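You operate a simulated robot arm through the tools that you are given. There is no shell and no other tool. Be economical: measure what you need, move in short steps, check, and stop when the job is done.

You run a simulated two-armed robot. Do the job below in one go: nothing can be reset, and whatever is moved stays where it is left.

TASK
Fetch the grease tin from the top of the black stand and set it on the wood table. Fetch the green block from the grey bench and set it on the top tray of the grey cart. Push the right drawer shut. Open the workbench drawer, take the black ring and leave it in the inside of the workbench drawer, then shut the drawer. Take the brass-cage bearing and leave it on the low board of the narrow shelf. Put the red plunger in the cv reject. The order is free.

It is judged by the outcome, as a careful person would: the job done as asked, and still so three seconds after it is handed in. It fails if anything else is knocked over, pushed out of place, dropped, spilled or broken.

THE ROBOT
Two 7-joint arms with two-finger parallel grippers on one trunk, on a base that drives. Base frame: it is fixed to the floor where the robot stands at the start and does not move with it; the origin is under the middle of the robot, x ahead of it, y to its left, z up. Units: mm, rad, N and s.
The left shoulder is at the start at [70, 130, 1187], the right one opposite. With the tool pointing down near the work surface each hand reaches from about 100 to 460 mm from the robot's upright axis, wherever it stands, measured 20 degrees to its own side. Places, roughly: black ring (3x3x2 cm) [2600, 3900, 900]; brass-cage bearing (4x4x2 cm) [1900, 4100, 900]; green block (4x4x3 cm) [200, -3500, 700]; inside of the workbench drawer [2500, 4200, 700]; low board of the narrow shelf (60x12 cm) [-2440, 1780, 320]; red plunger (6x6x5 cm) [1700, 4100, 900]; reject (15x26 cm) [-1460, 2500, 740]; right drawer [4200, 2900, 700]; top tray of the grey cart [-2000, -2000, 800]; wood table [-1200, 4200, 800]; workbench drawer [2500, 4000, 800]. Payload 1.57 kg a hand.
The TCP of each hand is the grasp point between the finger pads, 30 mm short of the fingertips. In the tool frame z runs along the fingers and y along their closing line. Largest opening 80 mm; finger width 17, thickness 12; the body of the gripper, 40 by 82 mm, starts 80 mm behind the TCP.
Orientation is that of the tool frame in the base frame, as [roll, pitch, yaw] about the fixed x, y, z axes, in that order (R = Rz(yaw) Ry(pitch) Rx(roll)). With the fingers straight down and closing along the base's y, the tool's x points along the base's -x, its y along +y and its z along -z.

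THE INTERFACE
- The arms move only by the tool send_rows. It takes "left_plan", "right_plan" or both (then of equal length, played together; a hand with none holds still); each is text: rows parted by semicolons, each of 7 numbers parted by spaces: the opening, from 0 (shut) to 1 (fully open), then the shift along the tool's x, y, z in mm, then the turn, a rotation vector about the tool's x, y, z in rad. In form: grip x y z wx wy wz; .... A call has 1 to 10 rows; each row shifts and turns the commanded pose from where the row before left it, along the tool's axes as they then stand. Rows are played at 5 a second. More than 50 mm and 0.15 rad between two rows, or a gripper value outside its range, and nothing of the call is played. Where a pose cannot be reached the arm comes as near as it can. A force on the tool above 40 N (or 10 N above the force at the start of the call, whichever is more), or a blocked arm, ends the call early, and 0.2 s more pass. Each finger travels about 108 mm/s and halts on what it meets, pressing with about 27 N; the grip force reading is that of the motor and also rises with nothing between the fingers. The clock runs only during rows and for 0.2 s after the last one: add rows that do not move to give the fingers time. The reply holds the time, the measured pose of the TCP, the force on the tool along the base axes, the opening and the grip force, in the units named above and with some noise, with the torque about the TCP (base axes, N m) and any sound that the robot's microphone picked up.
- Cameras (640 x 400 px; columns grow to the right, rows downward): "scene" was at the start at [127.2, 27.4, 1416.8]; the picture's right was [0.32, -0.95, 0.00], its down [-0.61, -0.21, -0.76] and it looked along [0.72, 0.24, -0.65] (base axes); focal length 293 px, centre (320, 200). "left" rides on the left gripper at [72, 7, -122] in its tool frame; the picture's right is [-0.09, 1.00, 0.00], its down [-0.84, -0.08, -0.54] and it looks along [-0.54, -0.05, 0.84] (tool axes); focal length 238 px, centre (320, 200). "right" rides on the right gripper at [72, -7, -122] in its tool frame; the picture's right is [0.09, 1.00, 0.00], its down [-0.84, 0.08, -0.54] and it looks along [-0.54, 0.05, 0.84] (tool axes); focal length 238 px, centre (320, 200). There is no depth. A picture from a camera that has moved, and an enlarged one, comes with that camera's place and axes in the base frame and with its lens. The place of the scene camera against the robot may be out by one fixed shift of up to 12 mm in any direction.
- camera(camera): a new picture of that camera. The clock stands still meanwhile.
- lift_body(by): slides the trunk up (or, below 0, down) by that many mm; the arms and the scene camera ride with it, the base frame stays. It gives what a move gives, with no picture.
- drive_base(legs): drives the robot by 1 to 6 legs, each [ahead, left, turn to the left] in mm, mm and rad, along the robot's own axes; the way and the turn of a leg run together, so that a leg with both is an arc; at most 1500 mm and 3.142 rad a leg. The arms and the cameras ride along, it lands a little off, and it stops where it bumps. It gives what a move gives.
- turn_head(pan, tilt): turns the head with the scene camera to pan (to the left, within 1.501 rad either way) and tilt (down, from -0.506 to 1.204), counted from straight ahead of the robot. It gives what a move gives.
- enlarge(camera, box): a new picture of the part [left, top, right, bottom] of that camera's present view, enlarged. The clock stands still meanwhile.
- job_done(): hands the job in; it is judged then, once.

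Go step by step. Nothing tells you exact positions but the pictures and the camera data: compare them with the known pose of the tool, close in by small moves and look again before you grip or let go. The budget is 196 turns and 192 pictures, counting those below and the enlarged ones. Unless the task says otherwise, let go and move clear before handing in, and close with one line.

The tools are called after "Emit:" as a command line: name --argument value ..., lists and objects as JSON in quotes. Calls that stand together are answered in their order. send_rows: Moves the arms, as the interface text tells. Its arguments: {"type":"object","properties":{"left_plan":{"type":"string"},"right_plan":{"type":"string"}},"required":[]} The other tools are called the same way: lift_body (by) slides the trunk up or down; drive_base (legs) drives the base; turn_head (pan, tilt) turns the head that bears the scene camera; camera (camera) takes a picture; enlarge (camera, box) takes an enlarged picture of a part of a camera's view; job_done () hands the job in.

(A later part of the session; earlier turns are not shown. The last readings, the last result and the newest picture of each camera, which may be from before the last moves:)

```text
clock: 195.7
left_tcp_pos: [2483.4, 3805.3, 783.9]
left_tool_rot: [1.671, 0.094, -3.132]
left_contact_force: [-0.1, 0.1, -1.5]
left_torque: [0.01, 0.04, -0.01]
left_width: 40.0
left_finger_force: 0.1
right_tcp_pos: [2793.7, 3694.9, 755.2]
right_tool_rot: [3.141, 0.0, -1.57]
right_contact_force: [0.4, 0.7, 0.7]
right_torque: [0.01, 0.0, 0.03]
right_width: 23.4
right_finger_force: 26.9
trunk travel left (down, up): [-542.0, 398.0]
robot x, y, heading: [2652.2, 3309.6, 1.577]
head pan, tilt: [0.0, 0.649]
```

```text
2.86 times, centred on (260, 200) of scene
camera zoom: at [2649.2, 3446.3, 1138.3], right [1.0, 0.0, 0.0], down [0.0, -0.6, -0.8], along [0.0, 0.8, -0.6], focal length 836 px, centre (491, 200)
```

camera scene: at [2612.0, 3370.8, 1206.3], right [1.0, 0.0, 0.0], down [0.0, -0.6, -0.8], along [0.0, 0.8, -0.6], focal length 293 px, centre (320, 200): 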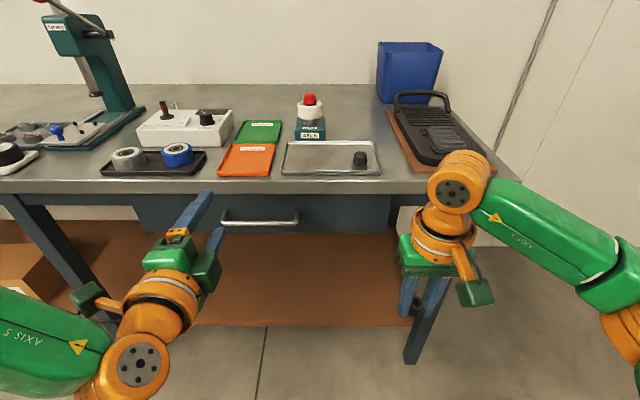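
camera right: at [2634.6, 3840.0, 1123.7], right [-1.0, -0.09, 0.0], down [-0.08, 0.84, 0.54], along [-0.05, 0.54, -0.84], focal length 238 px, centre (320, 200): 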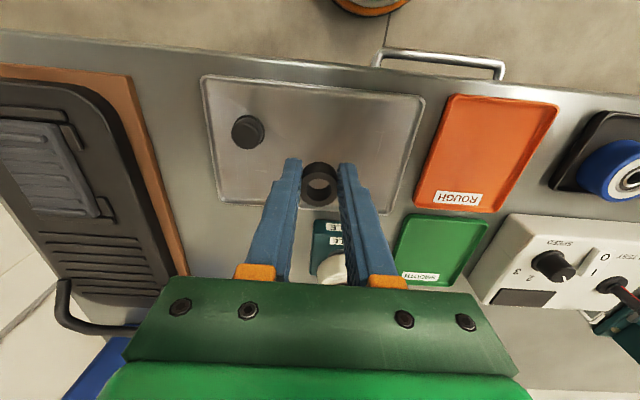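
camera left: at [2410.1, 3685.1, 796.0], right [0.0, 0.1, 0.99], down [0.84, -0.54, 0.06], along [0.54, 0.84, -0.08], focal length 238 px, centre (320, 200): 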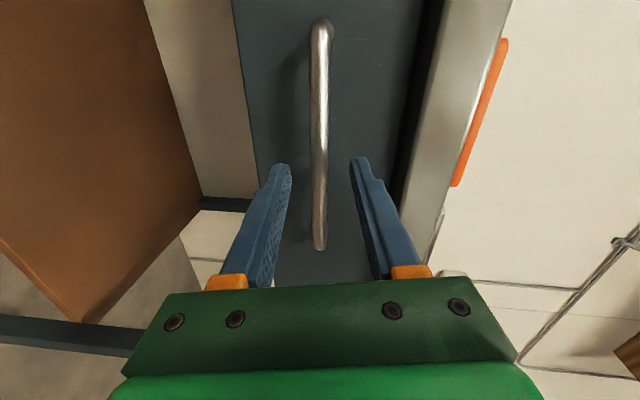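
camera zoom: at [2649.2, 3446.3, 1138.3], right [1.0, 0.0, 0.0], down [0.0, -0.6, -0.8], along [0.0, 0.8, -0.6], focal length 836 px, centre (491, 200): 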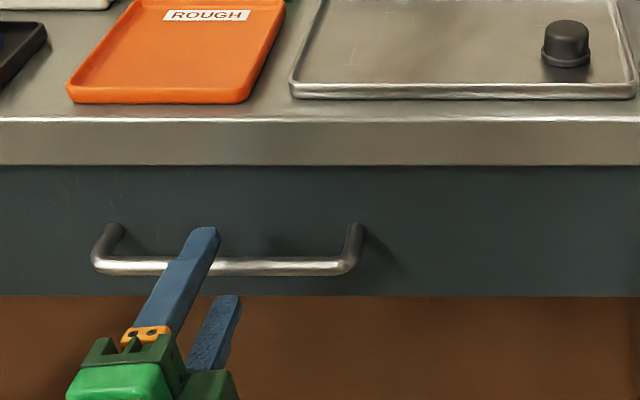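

The bar is at y about 3840. I advance 27 mm more and close on it.

Emit:
drive_base --legs '[[27, 0, 0]]'

Emit:
send_rows --left_plan "0.3 0 0 0 0 0 0; 0.1 0 0 0 0 0 0; 0 0 0 0 0 0 0; 0 0 0 0 0 0 0"

Emit:
camera --camera "left"

```text
clock: 196.5
left_tcp_pos: [2483.9, 3831.6, 784.4]
left_tool_rot: [1.672, 0.094, -3.13]
left_contact_force: [-0.7, 0.5, -0.5]
left_torque: [0.01, 0.0, -0.03]
left_width: 39.9
left_finger_force: 0.1
right_tcp_pos: [2794.7, 3721.6, 753.4]
right_tool_rot: [-3.141, 0.0, -1.569]
right_contact_force: [-0.6, 0.7, -0.3]
right_torque: [0.0, 0.01, 0.0]
right_width: 23.0
right_finger_force: 27.4
trunk travel left (down, up): [-542.0, 398.0]
robot x, y, heading: [2654.1, 3335.3, 1.571]
head pan, tilt: [0.0, 0.649]
```

```text
clock: 197.5
left_tcp_pos: [2482.1, 3832.3, 780.0]
left_tool_rot: [1.683, 0.094, -3.13]
left_contact_force: [4.0, -10.9, -23.1]
left_torque: [-0.19, 0.53, -0.1]
left_width: 13.2
left_finger_force: 29.8
right_tcp_pos: [2792.5, 3724.6, 752.9]
right_tool_rot: [-3.141, -0.003, -1.569]
right_contact_force: [-0.7, -1.0, -0.6]
right_torque: [-0.01, -0.02, -0.01]
right_width: 23.3
right_finger_force: 26.6
trunk travel left (down, up): [-542.0, 398.0]
robot x, y, heading: [2649.6, 3336.7, 1.57]
head pan, tilt: [0.0, 0.649]
```

```text
98 pictures are left
camera left: at [2410.1, 3712.0, 794.1], right [0.0, 0.11, 0.99], down [0.84, -0.54, 0.06], along [0.54, 0.84, -0.09], focal length 238 px, centre (320, 200)
```

left: 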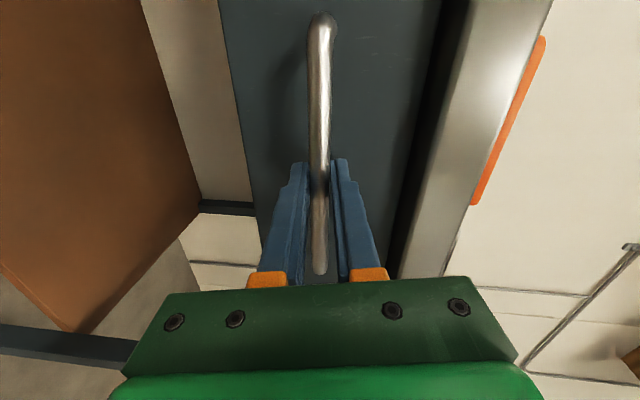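

The bar is gripped (13 mm). I relieve the vertical strain a little and pull by driving back.

Emit:
send_rows --left_plan "0 0 -4 0 0 0 0; 0 0 0 0 0 0 0"

Emit:
drive_base --legs '[[-100, 0, 0]]'

Emit:
enlarge --camera "scene" --box '[160, 100, 480, 300]'

```text
clock: 198.1
left_tcp_pos: [2482.2, 3831.8, 780.5]
left_tool_rot: [1.679, 0.094, -3.134]
left_contact_force: [7.3, -5.4, -19.5]
left_torque: [-0.13, 0.57, 0.25]
left_width: 13.0
left_finger_force: 29.9
left hand out of reach, approached as far as the arm can: row 1
right_tcp_pos: [2794.4, 3722.9, 753.1]
right_tool_rot: [3.139, -0.004, -1.568]
right_contact_force: [-0.6, -0.2, -1.0]
right_torque: [0.0, -0.01, -0.04]
right_width: 23.4
right_finger_force: 26.7
trunk travel left (down, up): [-542.0, 398.0]
robot x, y, heading: [2651.3, 3333.3, 1.574]
head pan, tilt: [0.0, 0.649]
```

```text
clock: 199.3
left_tcp_pos: [2483.0, 3733.2, 781.6]
left_tool_rot: [1.676, 0.095, -3.133]
left_contact_force: [6.3, 0.9, -13.9]
left_torque: [-0.03, 0.52, -0.22]
left_width: 13.2
left_finger_force: 29.4
right_tcp_pos: [2794.5, 3624.3, 752.2]
right_tool_rot: [3.141, -0.005, -1.57]
right_contact_force: [-0.3, -0.3, 0.5]
right_torque: [0.01, 0.0, -0.02]
right_width: 23.1
right_finger_force: 27.3
trunk travel left (down, up): [-542.0, 398.0]
robot x, y, heading: [2652.8, 3237.0, 1.57]
head pan, tilt: [0.0, 0.649]
```

```text
2.00 times, centred on (320, 200) of scene
camera zoom: at [2650.5, 3375.7, 1137.9], right [1.0, 0.0, 0.0], down [0.0, -0.61, -0.79], along [0.0, 0.79, -0.61], focal length 585 px, centre (320, 200)
```

zoom: 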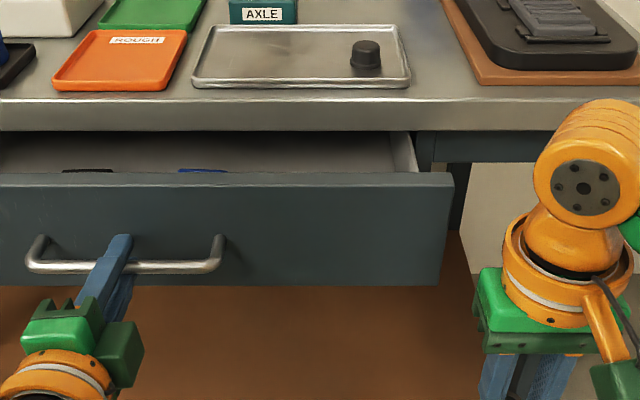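

The drawer follows and has opened 10 cm; some things lie inside. I pull 110 mm more.

Emit:
drive_base --legs '[[-110, 0, 0]]'

Emit:
camera --camera "scene"

```text
clock: 200.5
left_tcp_pos: [2483.2, 3621.8, 780.8]
left_tool_rot: [1.676, 0.095, -3.135]
left_contact_force: [1.8, 0.7, -10.9]
left_torque: [-0.03, 0.48, -0.14]
left_width: 13.2
left_finger_force: 29.9
right_tcp_pos: [2794.7, 3512.9, 753.3]
right_tool_rot: [-3.141, -0.004, -1.571]
right_contact_force: [0.4, 0.0, 0.1]
right_torque: [0.0, 0.01, 0.02]
right_width: 23.2
right_finger_force: 26.8
trunk travel left (down, up): [-542.0, 398.0]
robot x, y, heading: [2655.4, 3128.8, 1.568]
head pan, tilt: [0.0, 0.649]
```

```text
96 pictures are left
camera scene: at [2649.6, 3264.7, 1138.0], right [1.0, 0.0, 0.0], down [0.0, -0.61, -0.79], along [0.0, 0.79, -0.61], focal length 293 px, centre (320, 200)
```

scene: 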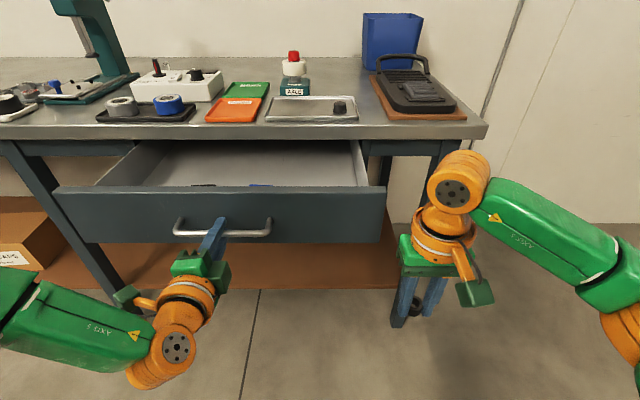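

The drawer is open about 21 cm, enough. I let go of the handle and back off, then set the left hand pointing down again.

Emit:
send_rows --left_plan "0.3 0 0 0 0 0 0; 0.6 0 0 0 0 0 0; 0.6 0 0 0 0 0 0"

Emit:
drive_base --legs '[[-120, 0, 0]]'

Emit:
lift_body --by 200

Emit:
send_rows --left_plan "1 0 0 0 0 0 -0.148; 1 0 0 0 0 0 -0.148; 1 0 0 0 0 0 -0.148; 1 0 0 0 0 0 -0.148; 1 0 0 0 0 0 -0.148; 1 0 0 0 0 0 -0.148; 1 0 0 0 0 0 -0.148; 1 0 0 0 0 0 -0.148; 1 0 0 0 0 0 -0.148; 1 0 0 0 0 0 -0.148"

Emit:
send_rows --left_plan "1 0 0 0 0 0.148 0; 1 0 0 0 0 0.148 0; 1 0 0 0 0 0.148 0; 1 0 0 0 0 0.148 0; 1 0 0 0 0 0.148 0; 1 0 0 0 0 0.148 0; 1 0 0 0 0 0.148 0; 1 0 0 0 0 0.148 0; 1 0 0 0 0 0.148 0; 1 0 0 0 0 0.148 0"

Emit:
camera --camera "scene"

```text
clock: 201.3
left_tcp_pos: [2482.3, 3620.4, 782.3]
left_tool_rot: [1.673, 0.094, -3.135]
left_contact_force: [-0.4, -0.4, 0.2]
left_torque: [0.02, -0.03, -0.02]
left_width: 48.1
left_finger_force: 0.1
right_tcp_pos: [2794.7, 3512.5, 752.7]
right_tool_rot: [3.142, -0.001, -1.571]
right_contact_force: [-0.6, -0.3, -1.0]
right_torque: [-0.01, -0.03, -0.04]
right_width: 23.6
right_finger_force: 27.0
trunk travel left (down, up): [-542.0, 398.0]
robot x, y, heading: [2653.2, 3125.4, 1.573]
head pan, tilt: [0.0, 0.649]
```

```text
clock: 202.5
left_tcp_pos: [2482.1, 3498.6, 782.0]
left_tool_rot: [1.673, 0.095, -3.132]
left_contact_force: [1.1, -0.6, -0.6]
left_torque: [-0.01, -0.01, 0.02]
left_width: 48.4
left_finger_force: 0.0
right_tcp_pos: [2794.4, 3391.1, 754.3]
right_tool_rot: [3.141, -0.001, -1.569]
right_contact_force: [-0.5, 0.0, -0.5]
right_torque: [0.03, 0.02, 0.01]
right_width: 23.5
right_finger_force: 27.0
trunk travel left (down, up): [-542.0, 398.0]
robot x, y, heading: [2652.8, 3005.1, 1.568]
head pan, tilt: [0.0, 0.649]
```

```text
clock: 204.7
left_tcp_pos: [2482.6, 3498.3, 983.4]
left_tool_rot: [1.675, 0.095, -3.133]
left_contact_force: [0.6, 1.0, -0.7]
left_torque: [0.02, 0.0, -0.02]
left_width: 48.1
left_finger_force: 0.0
right_tcp_pos: [2794.5, 3391.7, 952.8]
right_tool_rot: [3.141, 0.001, -1.569]
right_contact_force: [-0.1, 0.1, 0.3]
right_torque: [-0.02, -0.02, 0.01]
right_width: 23.3
right_finger_force: 27.2
trunk travel left (down, up): [-742.0, 198.0]
robot x, y, heading: [2653.8, 3005.7, 1.572]
head pan, tilt: [0.0, 0.649]
```

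```text
clock: 206.9
left_tcp_pos: [2481.5, 3499.6, 982.8]
left_tool_rot: [-3.072, 1.468, -1.503]
left_contact_force: [0.8, -0.6, 0.6]
left_torque: [-0.01, -0.03, -0.01]
left_width: 80.0
left_finger_force: 0.1
right_tcp_pos: [2794.2, 3391.2, 954.0]
right_tool_rot: [3.141, 0.0, -1.57]
right_contact_force: [-0.4, -0.3, 0.4]
right_torque: [0.01, -0.01, 0.02]
right_width: 23.1
right_finger_force: 26.9
trunk travel left (down, up): [-742.0, 198.0]
robot x, y, heading: [2645.8, 3002.3, 1.572]
head pan, tilt: [0.0, 0.649]
```

```text
clock: 209.1
left_tcp_pos: [2451.8, 3437.2, 977.7]
left_tool_rot: [-3.136, -0.014, -1.573]
left_contact_force: [0.1, 0.3, 0.2]
left_torque: [-0.01, 0.01, 0.03]
left_width: 79.7
left_finger_force: 0.0
left hand out of reach, approached as far as the arm can: row 8, 9, 10
right_tcp_pos: [2793.6, 3391.4, 953.3]
right_tool_rot: [-3.141, -0.001, -1.569]
right_contact_force: [0.4, -0.7, 0.8]
right_torque: [-0.03, -0.02, -0.01]
right_width: 23.4
right_finger_force: 27.0
trunk travel left (down, up): [-742.0, 198.0]
robot x, y, heading: [2654.3, 3007.6, 1.575]
head pan, tilt: [0.0, 0.649]
```

```text
95 pictures are left
camera scene: at [2649.3, 3141.2, 1338.3], right [1.0, 0.0, 0.0], down [0.0, -0.6, -0.8], along [0.0, 0.8, -0.6], focal length 293 px, centre (320, 200)
```

scene: 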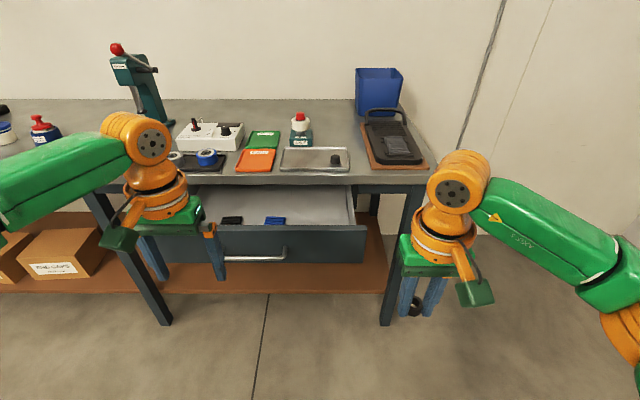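

The drawer holds a black and a blue item left of centre; the right part is free. I raise the left hand and bring the ring over the drawer at about [2600, 3765].

Emit:
send_rows --left_plan "1 0 0 -40 0 0 0; 1 0 0 -40 0 0 0; 1 0 0 -40 0 0 0; 1 0 0 0 0 0 0"

Emit:
drive_base --legs '[[370, 194, 0]]'

Emit:
camera --camera "right"

Emit:
camera --camera "scene"

```text
clock: 210.1
left_tcp_pos: [2427.7, 3406.2, 1094.9]
left_tool_rot: [-3.134, -0.01, -1.572]
left_contact_force: [-0.2, -0.1, -0.3]
left_torque: [-0.01, 0.02, -0.02]
left_width: 80.2
left_finger_force: 0.2
left hand out of reach, approached as far as the arm can: row 1, 2, 3
right_tcp_pos: [2794.4, 3391.4, 953.7]
right_tool_rot: [3.141, -0.002, -1.568]
right_contact_force: [-0.8, 0.7, 0.1]
right_torque: [-0.01, -0.01, 0.03]
right_width: 23.4
right_finger_force: 26.8
trunk travel left (down, up): [-742.0, 198.0]
robot x, y, heading: [2654.5, 3004.3, 1.569]
head pan, tilt: [0.0, 0.649]
```

```text
clock: 212.7
left_tcp_pos: [2222.8, 3769.3, 1095.9]
left_tool_rot: [-3.135, -0.01, -1.562]
left_contact_force: [0.0, -0.4, 0.1]
left_torque: [0.01, 0.01, -0.01]
left_width: 79.9
left_finger_force: 0.2
right_tcp_pos: [2590.7, 3759.6, 953.6]
right_tool_rot: [3.139, 0.0, -1.559]
right_contact_force: [0.1, -0.1, -0.9]
right_torque: [-0.01, -0.02, 0.0]
right_width: 23.2
right_finger_force: 26.7
trunk travel left (down, up): [-742.0, 198.0]
robot x, y, heading: [2453.2, 3369.5, 1.582]
head pan, tilt: [0.0, 0.649]
```

```text
94 pictures are left
camera right: at [2597.6, 3688.4, 1075.6], right [-0.99, -0.1, 0.0], down [-0.09, 0.84, 0.54], along [-0.06, 0.54, -0.84], focal length 238 px, centre (320, 200)
```

right: 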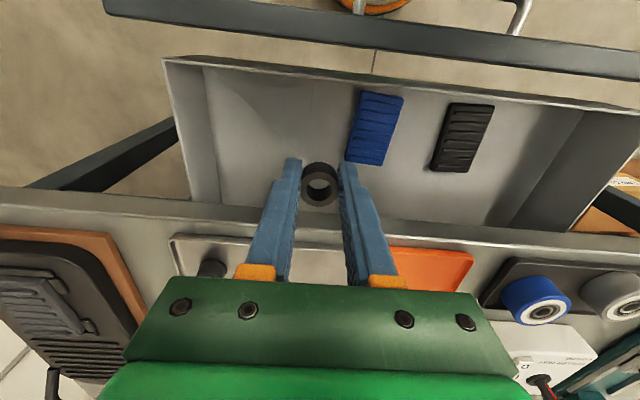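

```text
93 pictures are left
camera scene: at [2448.0, 3508.2, 1338.5], right [1.0, 0.01, 0.0], down [0.01, -0.6, -0.8], along [-0.01, 0.8, -0.6], focal length 293 px, centre (320, 200)
```

scene: 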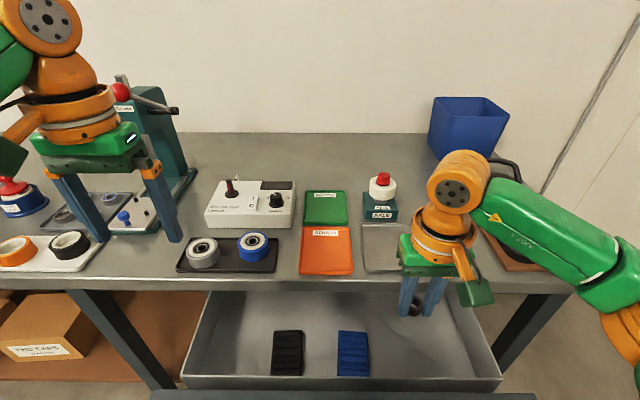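

The spot is clear right of the blue item. I shift 18 mm right and lower into the drawer.

Emit:
lift_body --by -110

Emit:
send_rows --right_plan "0.1 0 -18 0 0 0 0; 0.1 0 0 20 0 0 0; 0.1 0 0 20 0 0 0; 0.1 0 0 0 0 0 0"

Emit:
camera --camera "right"

Emit:
camera --camera "scene"

```text
clock: 214.1
left_tcp_pos: [2221.2, 3770.6, 985.2]
left_tool_rot: [-3.136, -0.008, -1.563]
left_contact_force: [0.0, 0.3, -0.2]
left_torque: [0.03, 0.03, -0.02]
left_width: 80.2
left_finger_force: 0.1
right_tcp_pos: [2589.9, 3761.2, 843.7]
right_tool_rot: [3.141, 0.0, -1.56]
right_contact_force: [-0.7, -0.2, 0.6]
right_torque: [-0.01, 0.01, 0.03]
right_width: 23.3
right_finger_force: 27.5
trunk travel left (down, up): [-632.0, 308.0]
robot x, y, heading: [2454.2, 3374.3, 1.585]
head pan, tilt: [0.0, 0.649]
```

```text
clock: 215.1
left_tcp_pos: [2221.0, 3771.0, 984.6]
left_tool_rot: [-3.137, -0.008, -1.561]
left_contact_force: [-0.7, 0.4, -0.3]
left_torque: [0.02, 0.01, 0.0]
left_width: 80.0
left_finger_force: 0.0
right_tcp_pos: [2608.0, 3760.5, 804.6]
right_tool_rot: [-3.141, -0.001, -1.558]
right_contact_force: [0.6, -0.1, -0.6]
right_torque: [0.0, 0.02, 0.02]
right_width: 23.4
right_finger_force: 26.8
trunk travel left (down, up): [-632.0, 308.0]
robot x, y, heading: [2450.3, 3369.4, 1.58]
head pan, tilt: [0.0, 0.649]
```

```text
92 pictures are left
camera right: at [2615.8, 3689.7, 926.7], right [-0.99, -0.1, 0.0], down [-0.09, 0.84, 0.54], along [-0.06, 0.54, -0.84], focal length 238 px, centre (320, 200)
```

right: 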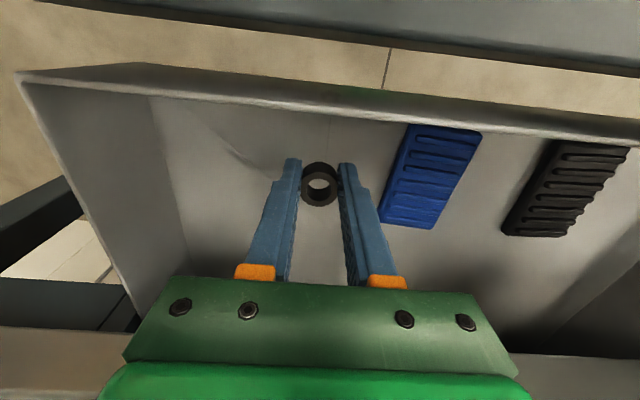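

```text
91 pictures are left
camera scene: at [2447.3, 3509.1, 1228.3], right [1.0, 0.01, 0.0], down [0.01, -0.6, -0.8], along [-0.01, 0.8, -0.6], focal length 293 px, centre (320, 200)
```

scene: 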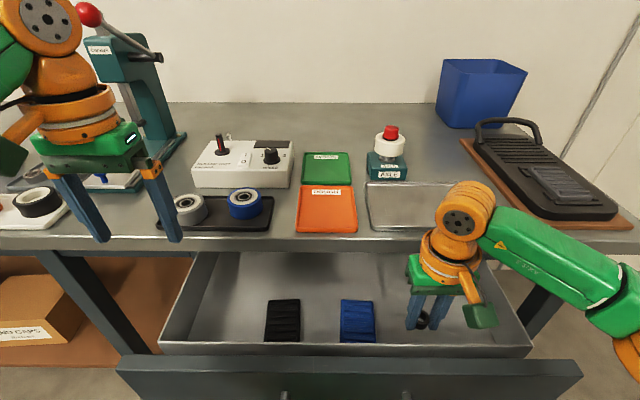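

The drawer floor is around z 730, so contact should come near TCP 762. I lower and then feel down.

Emit:
send_rows --right_plan "0.1 0 0 15 0 0 0; 0.1 0 0 13 0 0 0; 0.1 0 0 3 0 0 0; 0.1 0 0 3 0 0 0; 0.1 0 0 0 0 0 0"

Emit:
enlarge --camera "right" --box '[220, 100, 420, 250]'

```text
clock: 216.3
left_tcp_pos: [2221.3, 3772.2, 983.8]
left_tool_rot: [-3.136, -0.01, -1.562]
left_contact_force: [0.6, 0.1, 0.5]
left_torque: [-0.01, 0.0, -0.02]
left_width: 80.0
left_finger_force: 0.1
right_tcp_pos: [2607.1, 3761.1, 769.2]
right_tool_rot: [-3.139, 0.0, -1.559]
right_contact_force: [-0.2, 0.0, 0.2]
right_torque: [0.0, 0.0, 0.01]
right_width: 23.2
right_finger_force: 27.4
trunk travel left (down, up): [-632.0, 308.0]
robot x, y, heading: [2449.3, 3375.3, 1.584]
head pan, tilt: [0.0, 0.649]
```

```text
2.67 times, centred on (320, 175) of right
camera zoom: at [2615.7, 3689.0, 891.7], right [-0.99, -0.1, 0.0], down [-0.09, 0.84, 0.54], along [-0.06, 0.54, -0.84], focal length 636 px, centre (320, 267)
```

zoom: 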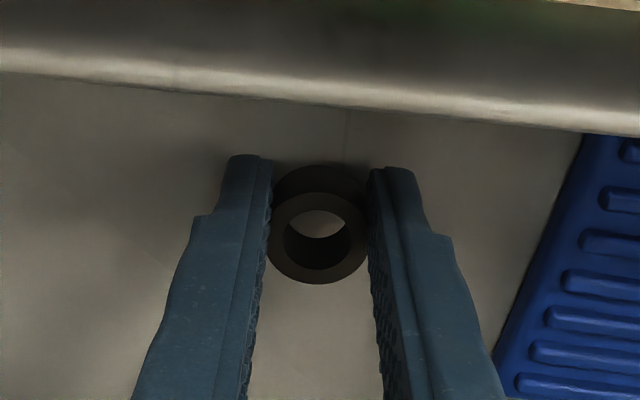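

Emit:
send_rows --right_plan "0.1 0 0 2 0 0 0; 0.1 0 0 2 0 0 0; 0.1 0 0 2 0 0 0; 0.1 0 0 2 0 0 0; 0.1 0 0 0 0 0 0"

Emit:
enlarge --camera "right" --box '[220, 100, 420, 250]'

```text
clock: 217.5
left_tcp_pos: [2220.7, 3771.9, 984.7]
left_tool_rot: [-3.137, -0.009, -1.563]
left_contact_force: [0.6, -0.7, 0.5]
left_torque: [0.03, -0.02, 0.02]
left_width: 80.1
left_finger_force: 0.0
right_tcp_pos: [2606.9, 3759.3, 762.2]
right_tool_rot: [-3.142, -0.001, -1.56]
right_contact_force: [0.1, -1.0, 0.0]
right_torque: [0.0, 0.0, 0.01]
right_width: 23.4
right_finger_force: 26.8
trunk travel left (down, up): [-632.0, 308.0]
robot x, y, heading: [2453.0, 3369.2, 1.584]
head pan, tilt: [0.0, 0.649]
```

```text
2.67 times, centred on (320, 175) of right
camera zoom: at [2613.9, 3688.4, 883.0], right [-0.99, -0.1, 0.0], down [-0.09, 0.84, 0.54], along [-0.06, 0.54, -0.84], focal length 636 px, centre (320, 267)
```

zoom: 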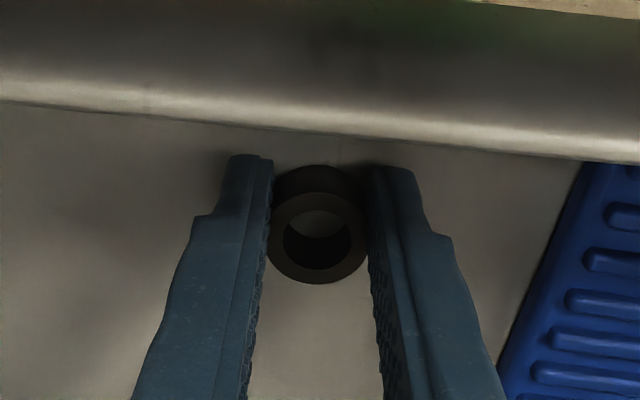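

Emit:
send_rows --right_plan "0.1 0 0 1.5 0 0 0; 0.1 0 0 1.5 0 0 0; 0.1 0 0 1.5 0 0 0; 0.1 0 0 1.5 0 0 0; 0.1 0 0 0 0 0 0"

Emit:
enlarge --camera "right" --box '[220, 100, 420, 250]'

```text
clock: 218.5
left_tcp_pos: [2219.1, 3767.8, 986.4]
left_tool_rot: [-3.134, -0.004, -1.563]
left_contact_force: [-0.2, -1.2, -0.4]
left_torque: [-0.04, 0.0, 0.01]
left_width: 80.2
left_finger_force: 0.1
right_tcp_pos: [2605.7, 3760.6, 760.8]
right_tool_rot: [3.141, 0.012, -1.557]
right_contact_force: [3.8, 0.1, 29.8]
right_torque: [-0.28, -0.28, 0.33]
right_width: 23.2
right_finger_force: 26.5
trunk travel left (down, up): [-632.0, 308.0]
robot x, y, heading: [2451.0, 3368.6, 1.584]
head pan, tilt: [0.0, 0.649]
stopped in row 4 (right hand): the force on the tool passed its limit at 44 N (the readings are from after the stop); the commanded pose is now the measured one
```

```text
2.67 times, centred on (320, 175) of right
camera zoom: at [2614.2, 3687.4, 881.6], right [-0.99, -0.1, 0.0], down [-0.09, 0.83, 0.55], along [-0.06, 0.55, -0.83], focal length 636 px, centre (320, 267)
```

zoom: 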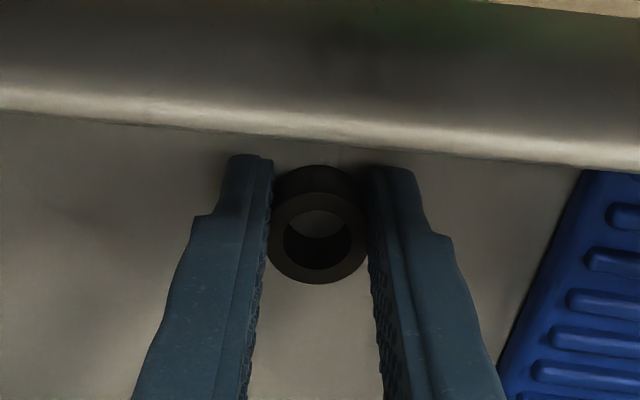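

The ring is on the drawer floor. I ease up 1.5 mm, open a little, and rise.

Emit:
send_rows --right_plan "0.1 0 0 -1.5 0 0 0; 0.4 0 0 0 0 0 0; 0.55 0 0 0 0 0 0; 0.55 0 0 -10 0 0 0; 0.55 0 0 -30 0 0 0; 0.55 0 0 -40 0 0 0; 0.55 0 0 -40 0 0 0; 0.55 0 0 -40 0 0 0; 0.55 0 0 0 0 0 0"

Emit:
camera --camera "right"

```text
clock: 220.5
left_tcp_pos: [2222.1, 3771.0, 984.8]
left_tool_rot: [-3.138, -0.01, -1.561]
left_contact_force: [0.0, -0.9, -1.1]
left_torque: [0.0, 0.05, -0.05]
left_width: 80.0
left_finger_force: 0.1
right_tcp_pos: [2610.7, 3760.2, 920.3]
right_tool_rot: [3.141, 0.003, -1.559]
right_contact_force: [0.1, -0.8, 0.1]
right_torque: [0.02, -0.03, 0.01]
right_width: 44.3
right_finger_force: 0.0
trunk travel left (down, up): [-632.0, 308.0]
robot x, y, heading: [2450.7, 3371.7, 1.583]
head pan, tilt: [0.0, 0.649]
```

```text
87 pictures are left
camera right: at [2617.7, 3688.2, 1041.5], right [-0.99, -0.1, 0.0], down [-0.09, 0.83, 0.55], along [-0.06, 0.54, -0.84], focal length 238 px, centre (320, 200)
```

right: 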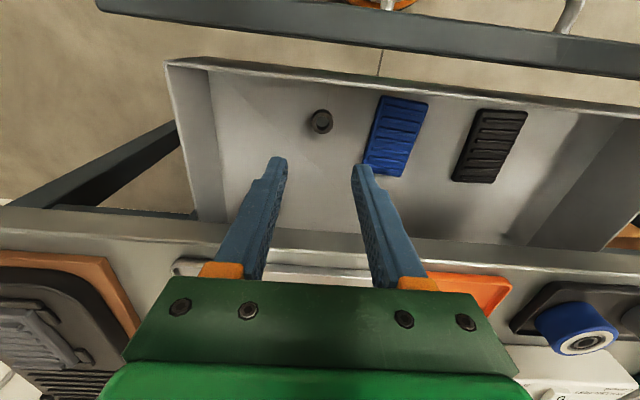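

The black ring lies in the drawer. I back off, line the right hand up with the drawer's middle, close and tilt it to push the drawer shut.

Emit:
drive_base --legs '[[-250, 0, 0], [0, 130, -0.01]]'

Emit:
send_rows --right_plan "0 0 0 0 0 -0.15 0; 0 0 0 0 0 -0.15 0; 0 0 0 0 0 -0.15 0; 0 0 0 0 0 -0.15 0; 0 0 0 0 0 -0.15 0; 0 0 0 0 0 -0.15 0; 0 0 0 0 0 -0.15 0; 0 0 0 0 0 0 0"

Emit:
lift_body --by -100

Emit:
camera --camera "right"

Emit:
camera --camera "scene"

```text
clock: 223.2
left_tcp_pos: [2100.7, 3516.7, 985.2]
left_tool_rot: [-3.137, -0.01, -1.576]
left_contact_force: [-0.4, 0.3, -0.2]
left_torque: [0.01, -0.03, 0.03]
left_width: 79.9
left_finger_force: 0.1
right_tcp_pos: [2488.9, 3500.8, 919.4]
right_tool_rot: [3.139, 0.004, -1.572]
right_contact_force: [-0.2, -0.9, -0.9]
right_torque: [-0.01, 0.01, 0.01]
right_width: 43.8
right_finger_force: 0.1
trunk travel left (down, up): [-632.0, 308.0]
robot x, y, heading: [2324.8, 3112.4, 1.566]
head pan, tilt: [0.0, 0.649]
```

```text
clock: 225.0
left_tcp_pos: [2100.9, 3515.9, 985.0]
left_tool_rot: [-3.136, -0.009, -1.578]
left_contact_force: [-0.2, -0.9, -0.3]
left_torque: [-0.02, 0.0, -0.01]
left_width: 79.9
left_finger_force: 0.1
right_tcp_pos: [2483.5, 3534.1, 930.7]
right_tool_rot: [3.14, 1.054, -1.577]
right_contact_force: [0.6, 0.2, -0.6]
right_torque: [0.03, 0.01, -0.02]
right_width: 0.0
right_finger_force: 21.4
right hand out of reach, approached as far as the arm can: row 6, 7
trunk travel left (down, up): [-632.0, 308.0]
robot x, y, heading: [2321.9, 3112.8, 1.569]
head pan, tilt: [0.0, 0.649]
```

```text
clock: 226.3
left_tcp_pos: [2099.8, 3517.0, 883.8]
left_tool_rot: [-3.138, -0.009, -1.575]
left_contact_force: [0.2, -0.1, -0.7]
left_torque: [0.0, 0.04, 0.01]
left_width: 80.3
left_finger_force: 0.1
right_tcp_pos: [2483.1, 3533.8, 831.0]
right_tool_rot: [3.136, 1.053, -1.574]
right_contact_force: [0.1, 0.0, -0.1]
right_torque: [0.0, -0.01, 0.0]
right_width: 0.0
right_finger_force: 21.0
trunk travel left (down, up): [-532.0, 408.0]
robot x, y, heading: [2325.2, 3116.1, 1.572]
head pan, tilt: [0.0, 0.649]
```

```text
86 pictures are left
camera right: at [2489.8, 3392.6, 828.4], right [-1.0, -0.04, -0.08], down [-0.08, -0.06, 1.0], along [-0.05, 1.0, 0.05], focal length 238 px, centre (320, 200)
```

right: 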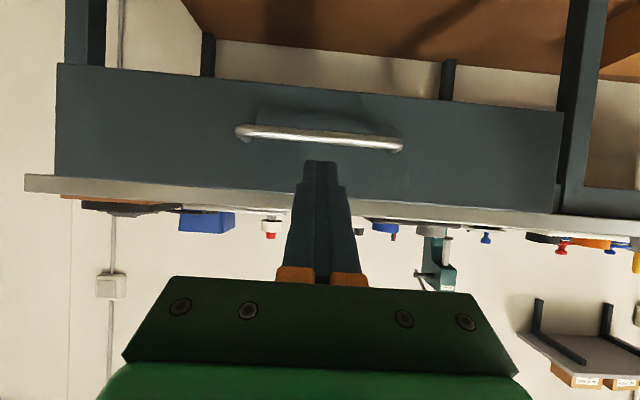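

```text
85 pictures are left
camera scene: at [2322.9, 3251.6, 1128.3], right [1.0, 0.0, 0.0], down [0.0, -0.6, -0.8], along [0.0, 0.8, -0.6], focal length 293 px, centre (320, 200)
```

scene: 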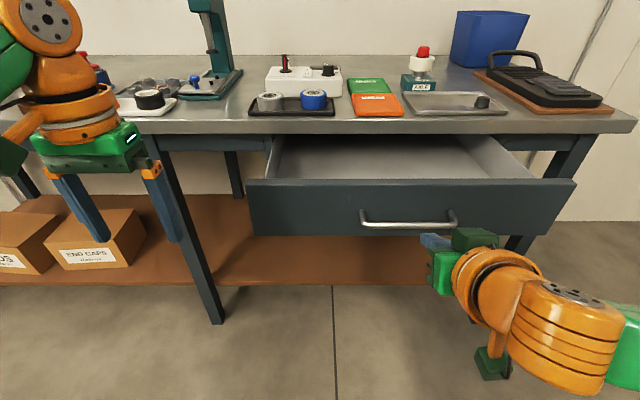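

The tips are level with the face between bar and top edge. I lower 15 mm, raise and retract the left hand, and drive ahead to push.

Emit:
send_rows --left_plan "1 25 0 -40 0 0 0; 1 25 0 -40 0 0 0; 1 0 0 -40 0 0 0; 1 0 0 0 0 0 0"

Emit:
lift_body --by -15

Emit:
drive_base --legs '[[200, 0, 0]]'

Emit:
camera --camera "right"

Emit:
camera --camera "scene"

```text
clock: 227.3
left_tcp_pos: [2091.7, 3443.1, 953.0]
left_tool_rot: [-3.136, -0.011, -1.575]
left_contact_force: [0.1, 0.4, -0.4]
left_torque: [-0.02, 0.0, 0.0]
left_width: 79.8
left_finger_force: 0.1
left hand out of reach, approached as far as the arm can: row 1, 2, 3
right_tcp_pos: [2483.7, 3534.4, 830.6]
right_tool_rot: [3.138, 1.053, -1.577]
right_contact_force: [0.6, 0.2, 0.2]
right_torque: [-0.01, -0.01, 0.0]
right_width: 0.2
right_finger_force: 21.5
trunk travel left (down, up): [-532.0, 408.0]
robot x, y, heading: [2325.6, 3113.8, 1.568]
head pan, tilt: [0.0, 0.649]
```

```text
clock: 227.9
left_tcp_pos: [2093.0, 3443.8, 938.1]
left_tool_rot: [-3.136, -0.007, -1.576]
left_contact_force: [0.6, 0.5, 0.6]
left_torque: [0.01, 0.02, -0.04]
left_width: 79.9
left_finger_force: 0.1
right_tcp_pos: [2482.7, 3533.8, 816.3]
right_tool_rot: [3.138, 1.052, -1.575]
right_contact_force: [0.9, 0.4, 0.1]
right_torque: [0.0, 0.02, 0.03]
right_width: 0.2
right_finger_force: 21.2
trunk travel left (down, up): [-517.0, 423.0]
robot x, y, heading: [2328.5, 3115.9, 1.568]
head pan, tilt: [0.0, 0.649]
```

```text
clock: 229.6
left_tcp_pos: [2092.1, 3643.1, 938.7]
left_tool_rot: [-3.138, -0.006, -1.571]
left_contact_force: [-0.1, -0.3, -0.8]
left_torque: [0.0, -0.01, 0.02]
left_width: 79.9
left_finger_force: 0.0
right_tcp_pos: [2481.4, 3736.6, 816.1]
right_tool_rot: [3.137, 1.051, -1.573]
right_contact_force: [0.2, 1.1, -0.1]
right_torque: [-0.04, 0.0, 0.02]
right_width: 0.0
right_finger_force: 21.0
trunk travel left (down, up): [-517.0, 423.0]
robot x, y, heading: [2324.6, 3315.0, 1.573]
head pan, tilt: [0.0, 0.649]
```

```text
84 pictures are left
camera right: at [2488.9, 3595.1, 813.4], right [-1.0, -0.05, -0.08], down [-0.08, -0.06, 1.0], along [-0.05, 1.0, 0.05], focal length 238 px, centre (320, 200)
```

right: 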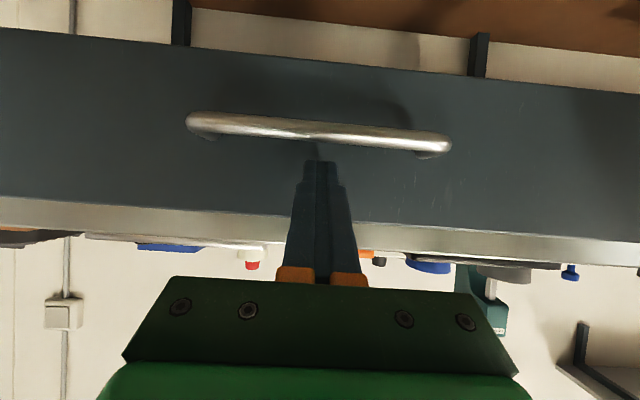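

```text
83 pictures are left
camera scene: at [2322.4, 3453.5, 1113.3], right [1.0, 0.0, 0.0], down [0.0, -0.6, -0.8], along [0.0, 0.8, -0.6], focal length 293 px, centre (320, 200)
```

scene: 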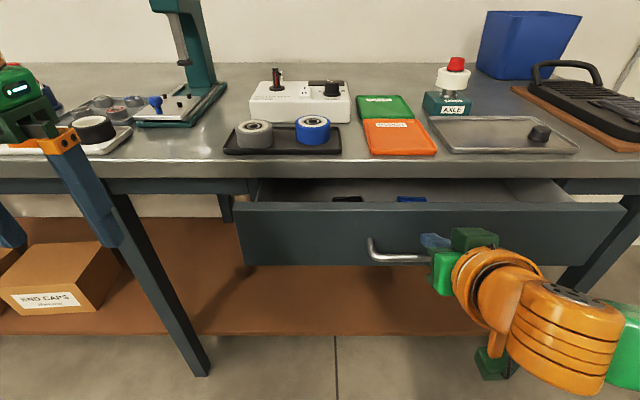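

The drawer is moving in. I push on until it stops.

Emit:
drive_base --legs '[[135, 0, 0]]'

Emit:
camera --camera "right"

Emit:
camera --camera "scene"

```text
clock: 230.8
left_tcp_pos: [2093.0, 3755.6, 937.2]
left_tool_rot: [-3.136, -0.009, -1.574]
left_contact_force: [0.2, -0.3, 0.3]
left_torque: [-0.01, 0.0, -0.01]
left_width: 80.0
left_finger_force: 0.2
right_tcp_pos: [2482.7, 3843.7, 815.1]
right_tool_rot: [3.14, 1.046, -1.571]
right_contact_force: [1.1, -2.5, -0.2]
right_torque: [-0.02, 0.03, -0.01]
right_width: 0.0
right_finger_force: 21.3
trunk travel left (down, up): [-517.0, 423.0]
robot x, y, heading: [2326.2, 3429.7, 1.567]
head pan, tilt: [0.0, 0.649]
stopped in leg 1: the force on the tool passed its limit at 193 N (the readings are from after the stop); the commanded pose is now the measured one
```

```text
82 pictures are left
camera right: at [2489.6, 3702.4, 813.3], right [-1.0, -0.05, -0.08], down [-0.08, -0.05, 1.0], along [-0.05, 1.0, 0.05], focal length 238 px, centre (320, 200)
```

right: 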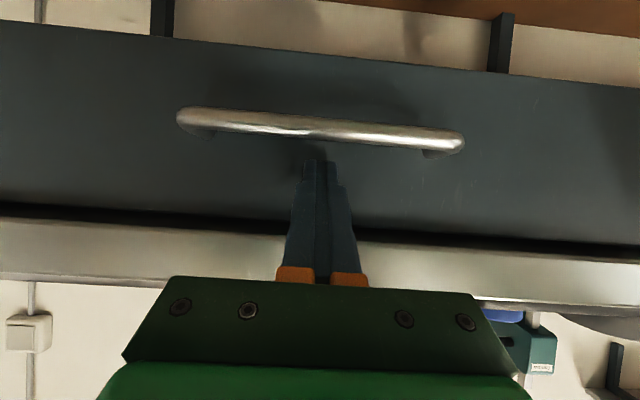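

```text
81 pictures are left
camera scene: at [2322.9, 3563.5, 1113.4], right [1.0, 0.0, 0.0], down [0.0, -0.6, -0.8], along [0.0, 0.8, -0.6], focal length 293 px, centre (320, 200)
```

scene: 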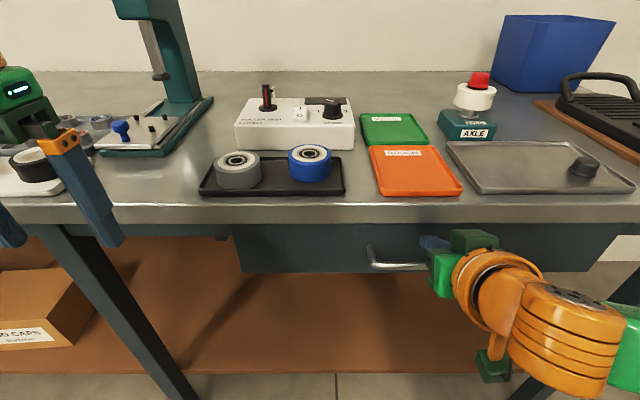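

The drawer is shut (tips reached its closed position at y 3870) and nothing on the bench moved. I back off, right the hand, raise the trunk and go to the bearings.

Emit:
drive_base --legs '[[-230, 0, 0]]'

Emit:
lift_body --by 235

Emit:
send_rows --right_plan "0.2 0 0 0 0 0.15 0; 0.4 0 0 0 0 0.15 0; 0.6 0 0 0 0 0.15 0; 0.8 0 0 0 0 0.15 0; 0.8 0 0 0 0 0.15 0; 0.8 0 0 0 0 0.15 0; 0.8 0 0 0 0 0.15 0; 0.8 0 0 0 0 0 0"

Emit:
drive_base --legs '[[0, 500, 0]]'

Emit:
turn_head --pan 0 --tilt 0.6

Emit:
camera --camera "scene"

```text
clock: 232.6
left_tcp_pos: [2091.7, 3518.4, 937.6]
left_tool_rot: [-3.137, -0.009, -1.575]
left_contact_force: [1.5, -0.1, -0.1]
left_torque: [0.0, 0.03, -0.01]
left_width: 80.1
left_finger_force: 0.0
right_tcp_pos: [2482.5, 3607.7, 815.2]
right_tool_rot: [3.14, 1.045, -1.57]
right_contact_force: [-0.2, -0.4, 0.2]
right_torque: [0.0, 0.04, -0.01]
right_width: 0.1
right_finger_force: 21.2
trunk travel left (down, up): [-517.0, 423.0]
robot x, y, heading: [2326.6, 3189.8, 1.572]
head pan, tilt: [0.0, 0.649]
```

```text
clock: 235.0
left_tcp_pos: [2090.8, 3518.6, 1173.0]
left_tool_rot: [-3.137, -0.009, -1.575]
left_contact_force: [0.9, 0.5, 0.3]
left_torque: [0.0, -0.02, -0.01]
left_width: 80.0
left_finger_force: 0.1
right_tcp_pos: [2481.8, 3607.2, 1050.0]
right_tool_rot: [3.14, 1.046, -1.571]
right_contact_force: [-1.0, 0.2, 0.0]
right_torque: [0.02, -0.03, 0.0]
right_width: 0.0
right_finger_force: 20.6
trunk travel left (down, up): [-752.0, 188.0]
robot x, y, heading: [2328.4, 3190.5, 1.567]
head pan, tilt: [0.0, 0.649]
```

```text
clock: 236.8
left_tcp_pos: [2090.8, 3518.6, 1173.2]
left_tool_rot: [-3.135, -0.009, -1.575]
left_contact_force: [0.2, 0.2, 0.2]
left_torque: [-0.01, 0.0, -0.01]
left_width: 79.9
left_finger_force: 0.0
right_tcp_pos: [2481.1, 3607.0, 1049.0]
right_tool_rot: [3.14, -0.005, -1.569]
right_contact_force: [-0.7, -0.3, 0.0]
right_torque: [-0.01, 0.04, 0.01]
right_width: 64.3
right_finger_force: 0.1
trunk travel left (down, up): [-752.0, 188.0]
robot x, y, heading: [2327.1, 3189.6, 1.57]
head pan, tilt: [0.0, 0.649]
```

```text
clock: 239.8
left_tcp_pos: [1585.9, 3522.4, 1171.5]
left_tool_rot: [-3.135, -0.009, -1.582]
left_contact_force: [0.6, 0.4, 0.4]
left_torque: [0.01, 0.05, -0.01]
left_width: 80.1
left_finger_force: 0.0
right_tcp_pos: [1975.6, 3609.9, 1049.0]
right_tool_rot: [3.141, -0.004, -1.574]
right_contact_force: [0.3, -0.7, -0.1]
right_torque: [0.0, 0.04, 0.0]
right_width: 63.9
right_finger_force: 0.1
trunk travel left (down, up): [-752.0, 188.0]
robot x, y, heading: [1814.7, 3191.4, 1.569]
head pan, tilt: [0.0, 0.649]
```

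```text
clock: 240.4
left_tcp_pos: [1584.9, 3522.5, 1172.6]
left_tool_rot: [-3.135, -0.008, -1.58]
left_contact_force: [0.7, 0.3, -0.8]
left_torque: [-0.06, 0.02, -0.01]
left_width: 80.1
left_finger_force: 0.0
right_tcp_pos: [1976.8, 3607.9, 1049.5]
right_tool_rot: [3.139, -0.003, -1.573]
right_contact_force: [-0.6, -0.5, -0.5]
right_torque: [0.02, -0.01, 0.01]
right_width: 63.8
right_finger_force: 0.0
trunk travel left (down, up): [-752.0, 188.0]
robot x, y, heading: [1819.6, 3193.8, 1.564]
head pan, tilt: [0.0, 0.6]
```

```text
80 pictures are left
camera scene: at [1814.8, 3331.1, 1352.6], right [1.0, -0.01, 0.0], down [0.0, -0.57, -0.82], along [0.01, 0.82, -0.57], focal length 293 px, centre (320, 200)
```

scene: 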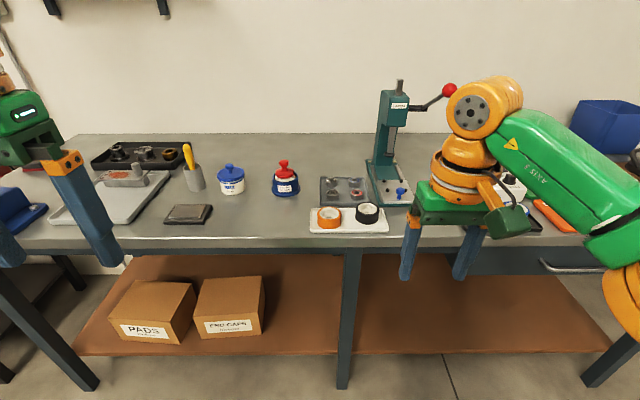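

Emit:
enlarge --camera "scene" --box '[300, 165, 380, 215]'

Emit:
enlarge --camera "scene" --box '[200, 140, 330, 220]'

Emit:
enlarge --camera "scene" --box '[80, 130, 210, 200]'

```text
8.00 times, centred on (340, 190) of scene
camera zoom: at [1814.8, 3331.1, 1352.6], right [1.0, -0.01, 0.0], down [0.0, -0.57, -0.82], along [0.01, 0.82, -0.57], focal length 2342 px, centre (160, 280)
```

zoom: 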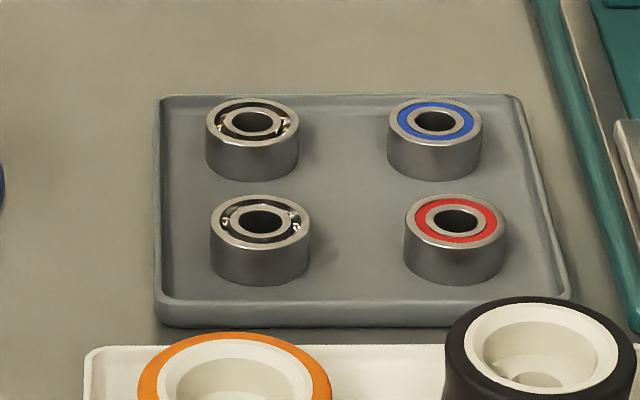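

```text
4.92 times, centred on (265, 180) of scene
camera zoom: at [1814.8, 3331.1, 1352.6], right [1.0, -0.01, 0.0], down [0.0, -0.57, -0.82], along [0.01, 0.82, -0.57], focal length 1441 px, centre (591, 298)
```

zoom: 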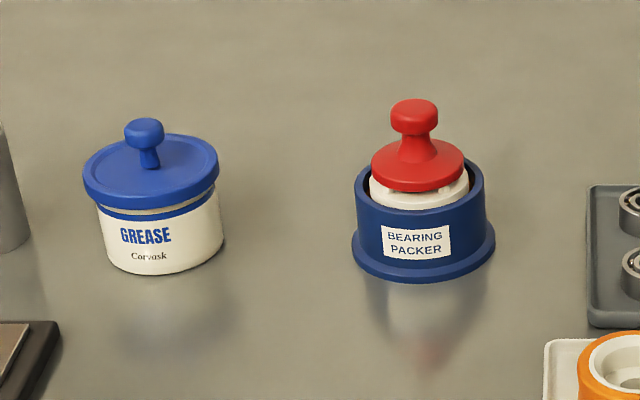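

```text
4.92 times, centred on (145, 165) of scene
camera zoom: at [1814.8, 3331.1, 1352.6], right [1.0, -0.01, 0.0], down [0.0, -0.57, -0.82], along [0.01, 0.82, -0.57], focal length 1441 px, centre (1182, 372)
```

zoom: 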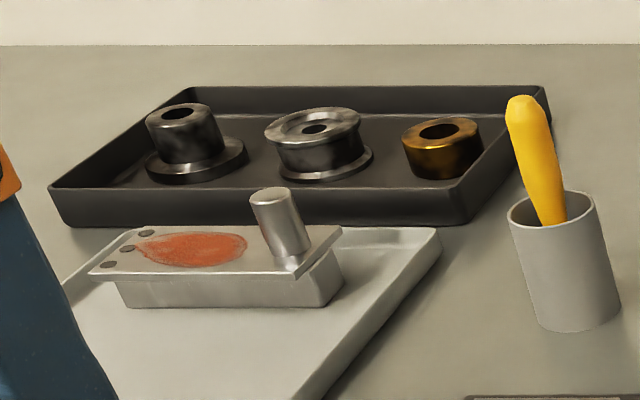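

The red plunger is the red-and-white piece in the blue "BEARING PACKER" cup. The two open bearings differ in cage; I enlarge them more.

Emit:
enlarge --camera "scene" --box '[324, 175, 340, 187]'

Emit:
enlarge --camera "scene" --box '[325, 187, 341, 199]'

```text
16.00 times, centred on (332, 181) of scene
camera zoom: at [1814.8, 3331.1, 1352.6], right [1.0, -0.01, 0.0], down [0.0, -0.57, -0.82], along [0.01, 0.82, -0.57], focal length 4683 px, centre (128, 504)
```

zoom: 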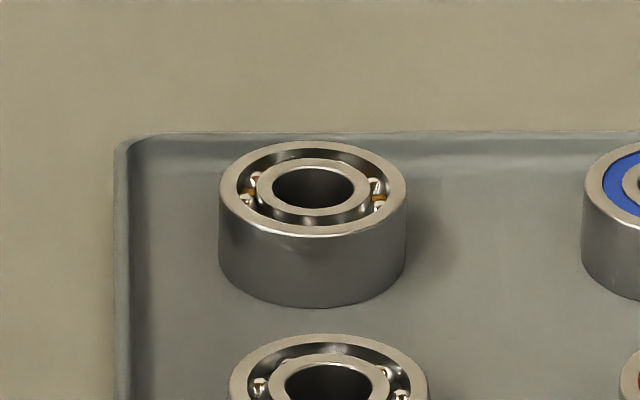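

```text
16.00 times, centred on (333, 193) of scene
camera zoom: at [1814.8, 3331.1, 1352.6], right [1.0, -0.01, 0.0], down [0.0, -0.57, -0.82], along [0.01, 0.82, -0.57], focal length 4683 px, centre (112, 312)
```

zoom: 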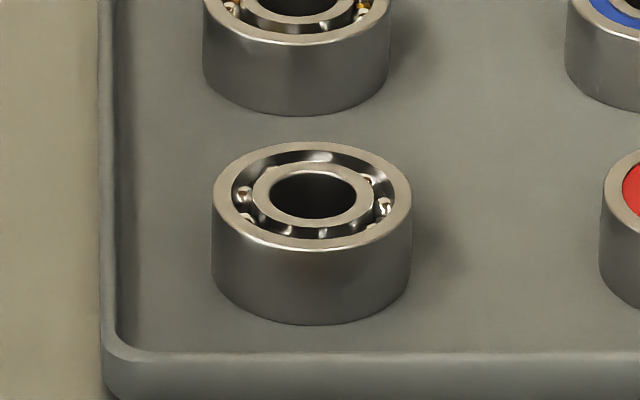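

The rear-left open bearing, near [1852, 4088], has the brass cage. I tilt the right hand 0.6 rad forward (it will need that at the shelf too) and move in.

Emit:
send_rows --right_plan "0.6 0 0 0 0 -0.15 0; 0.6 0 0 0 0 -0.15 0; 0.6 0 0 0 0 -0.15 0; 0.6 0 0 0 0 -0.15 0; 0.6 0 0 0 0 0 0"

Emit:
drive_base --legs '[[390, 115, 0]]'

Emit:
camera --camera "right"

Emit:
camera --camera "scene"

```text
clock: 241.6
left_tcp_pos: [1584.9, 3523.4, 1173.5]
left_tool_rot: [-3.137, -0.008, -1.581]
left_contact_force: [-0.6, 0.1, 0.0]
left_torque: [0.03, 0.04, 0.05]
left_width: 80.1
left_finger_force: 0.1
right_tcp_pos: [1975.5, 3609.7, 1048.4]
right_tool_rot: [3.139, 0.597, -1.574]
right_contact_force: [-0.1, -0.6, 0.5]
right_torque: [0.02, 0.0, 0.0]
right_width: 48.1
right_finger_force: 0.1
trunk travel left (down, up): [-752.0, 188.0]
robot x, y, heading: [1816.3, 3193.3, 1.562]
head pan, tilt: [0.0, 0.6]
```

```text
clock: 244.1
left_tcp_pos: [1474.7, 3896.0, 1173.4]
left_tool_rot: [-3.136, -0.009, -1.579]
left_contact_force: [0.0, -0.6, 1.0]
left_torque: [-0.02, -0.04, -0.01]
left_width: 79.7
left_finger_force: 0.0
right_tcp_pos: [1866.7, 3982.3, 1049.7]
right_tool_rot: [3.139, 0.596, -1.574]
right_contact_force: [0.2, -0.1, 0.4]
right_torque: [0.04, 0.04, 0.03]
right_width: 48.4
right_finger_force: 0.1
trunk travel left (down, up): [-752.0, 188.0]
robot x, y, heading: [1701.9, 3565.2, 1.565]
head pan, tilt: [0.0, 0.6]
```

```text
74 pictures are left
camera right: at [1872.6, 3854.1, 1109.4], right [-1.0, -0.07, -0.05], down [-0.08, 0.39, 0.92], along [-0.05, 0.92, -0.39], focal length 238 px, centre (320, 200)
```

right: 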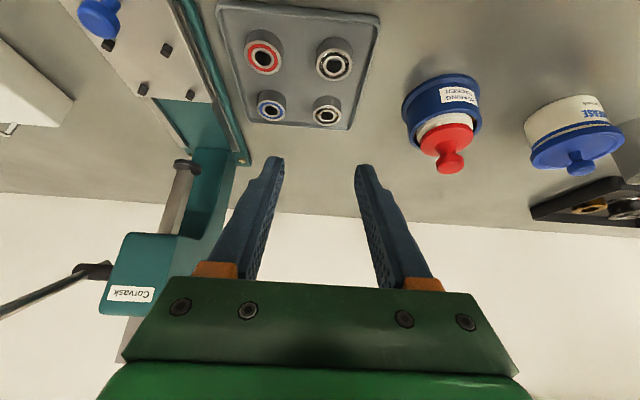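

```text
73 pictures are left
camera scene: at [1704.6, 3704.1, 1352.8], right [1.0, -0.01, 0.0], down [0.0, -0.56, -0.83], along [0.0, 0.83, -0.56], focal length 293 px, centre (320, 200)
```

scene: 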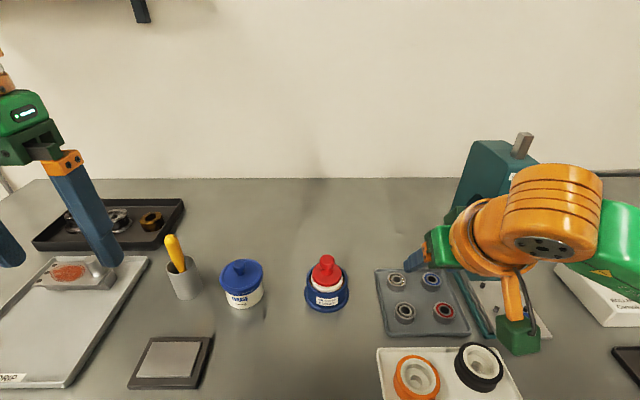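

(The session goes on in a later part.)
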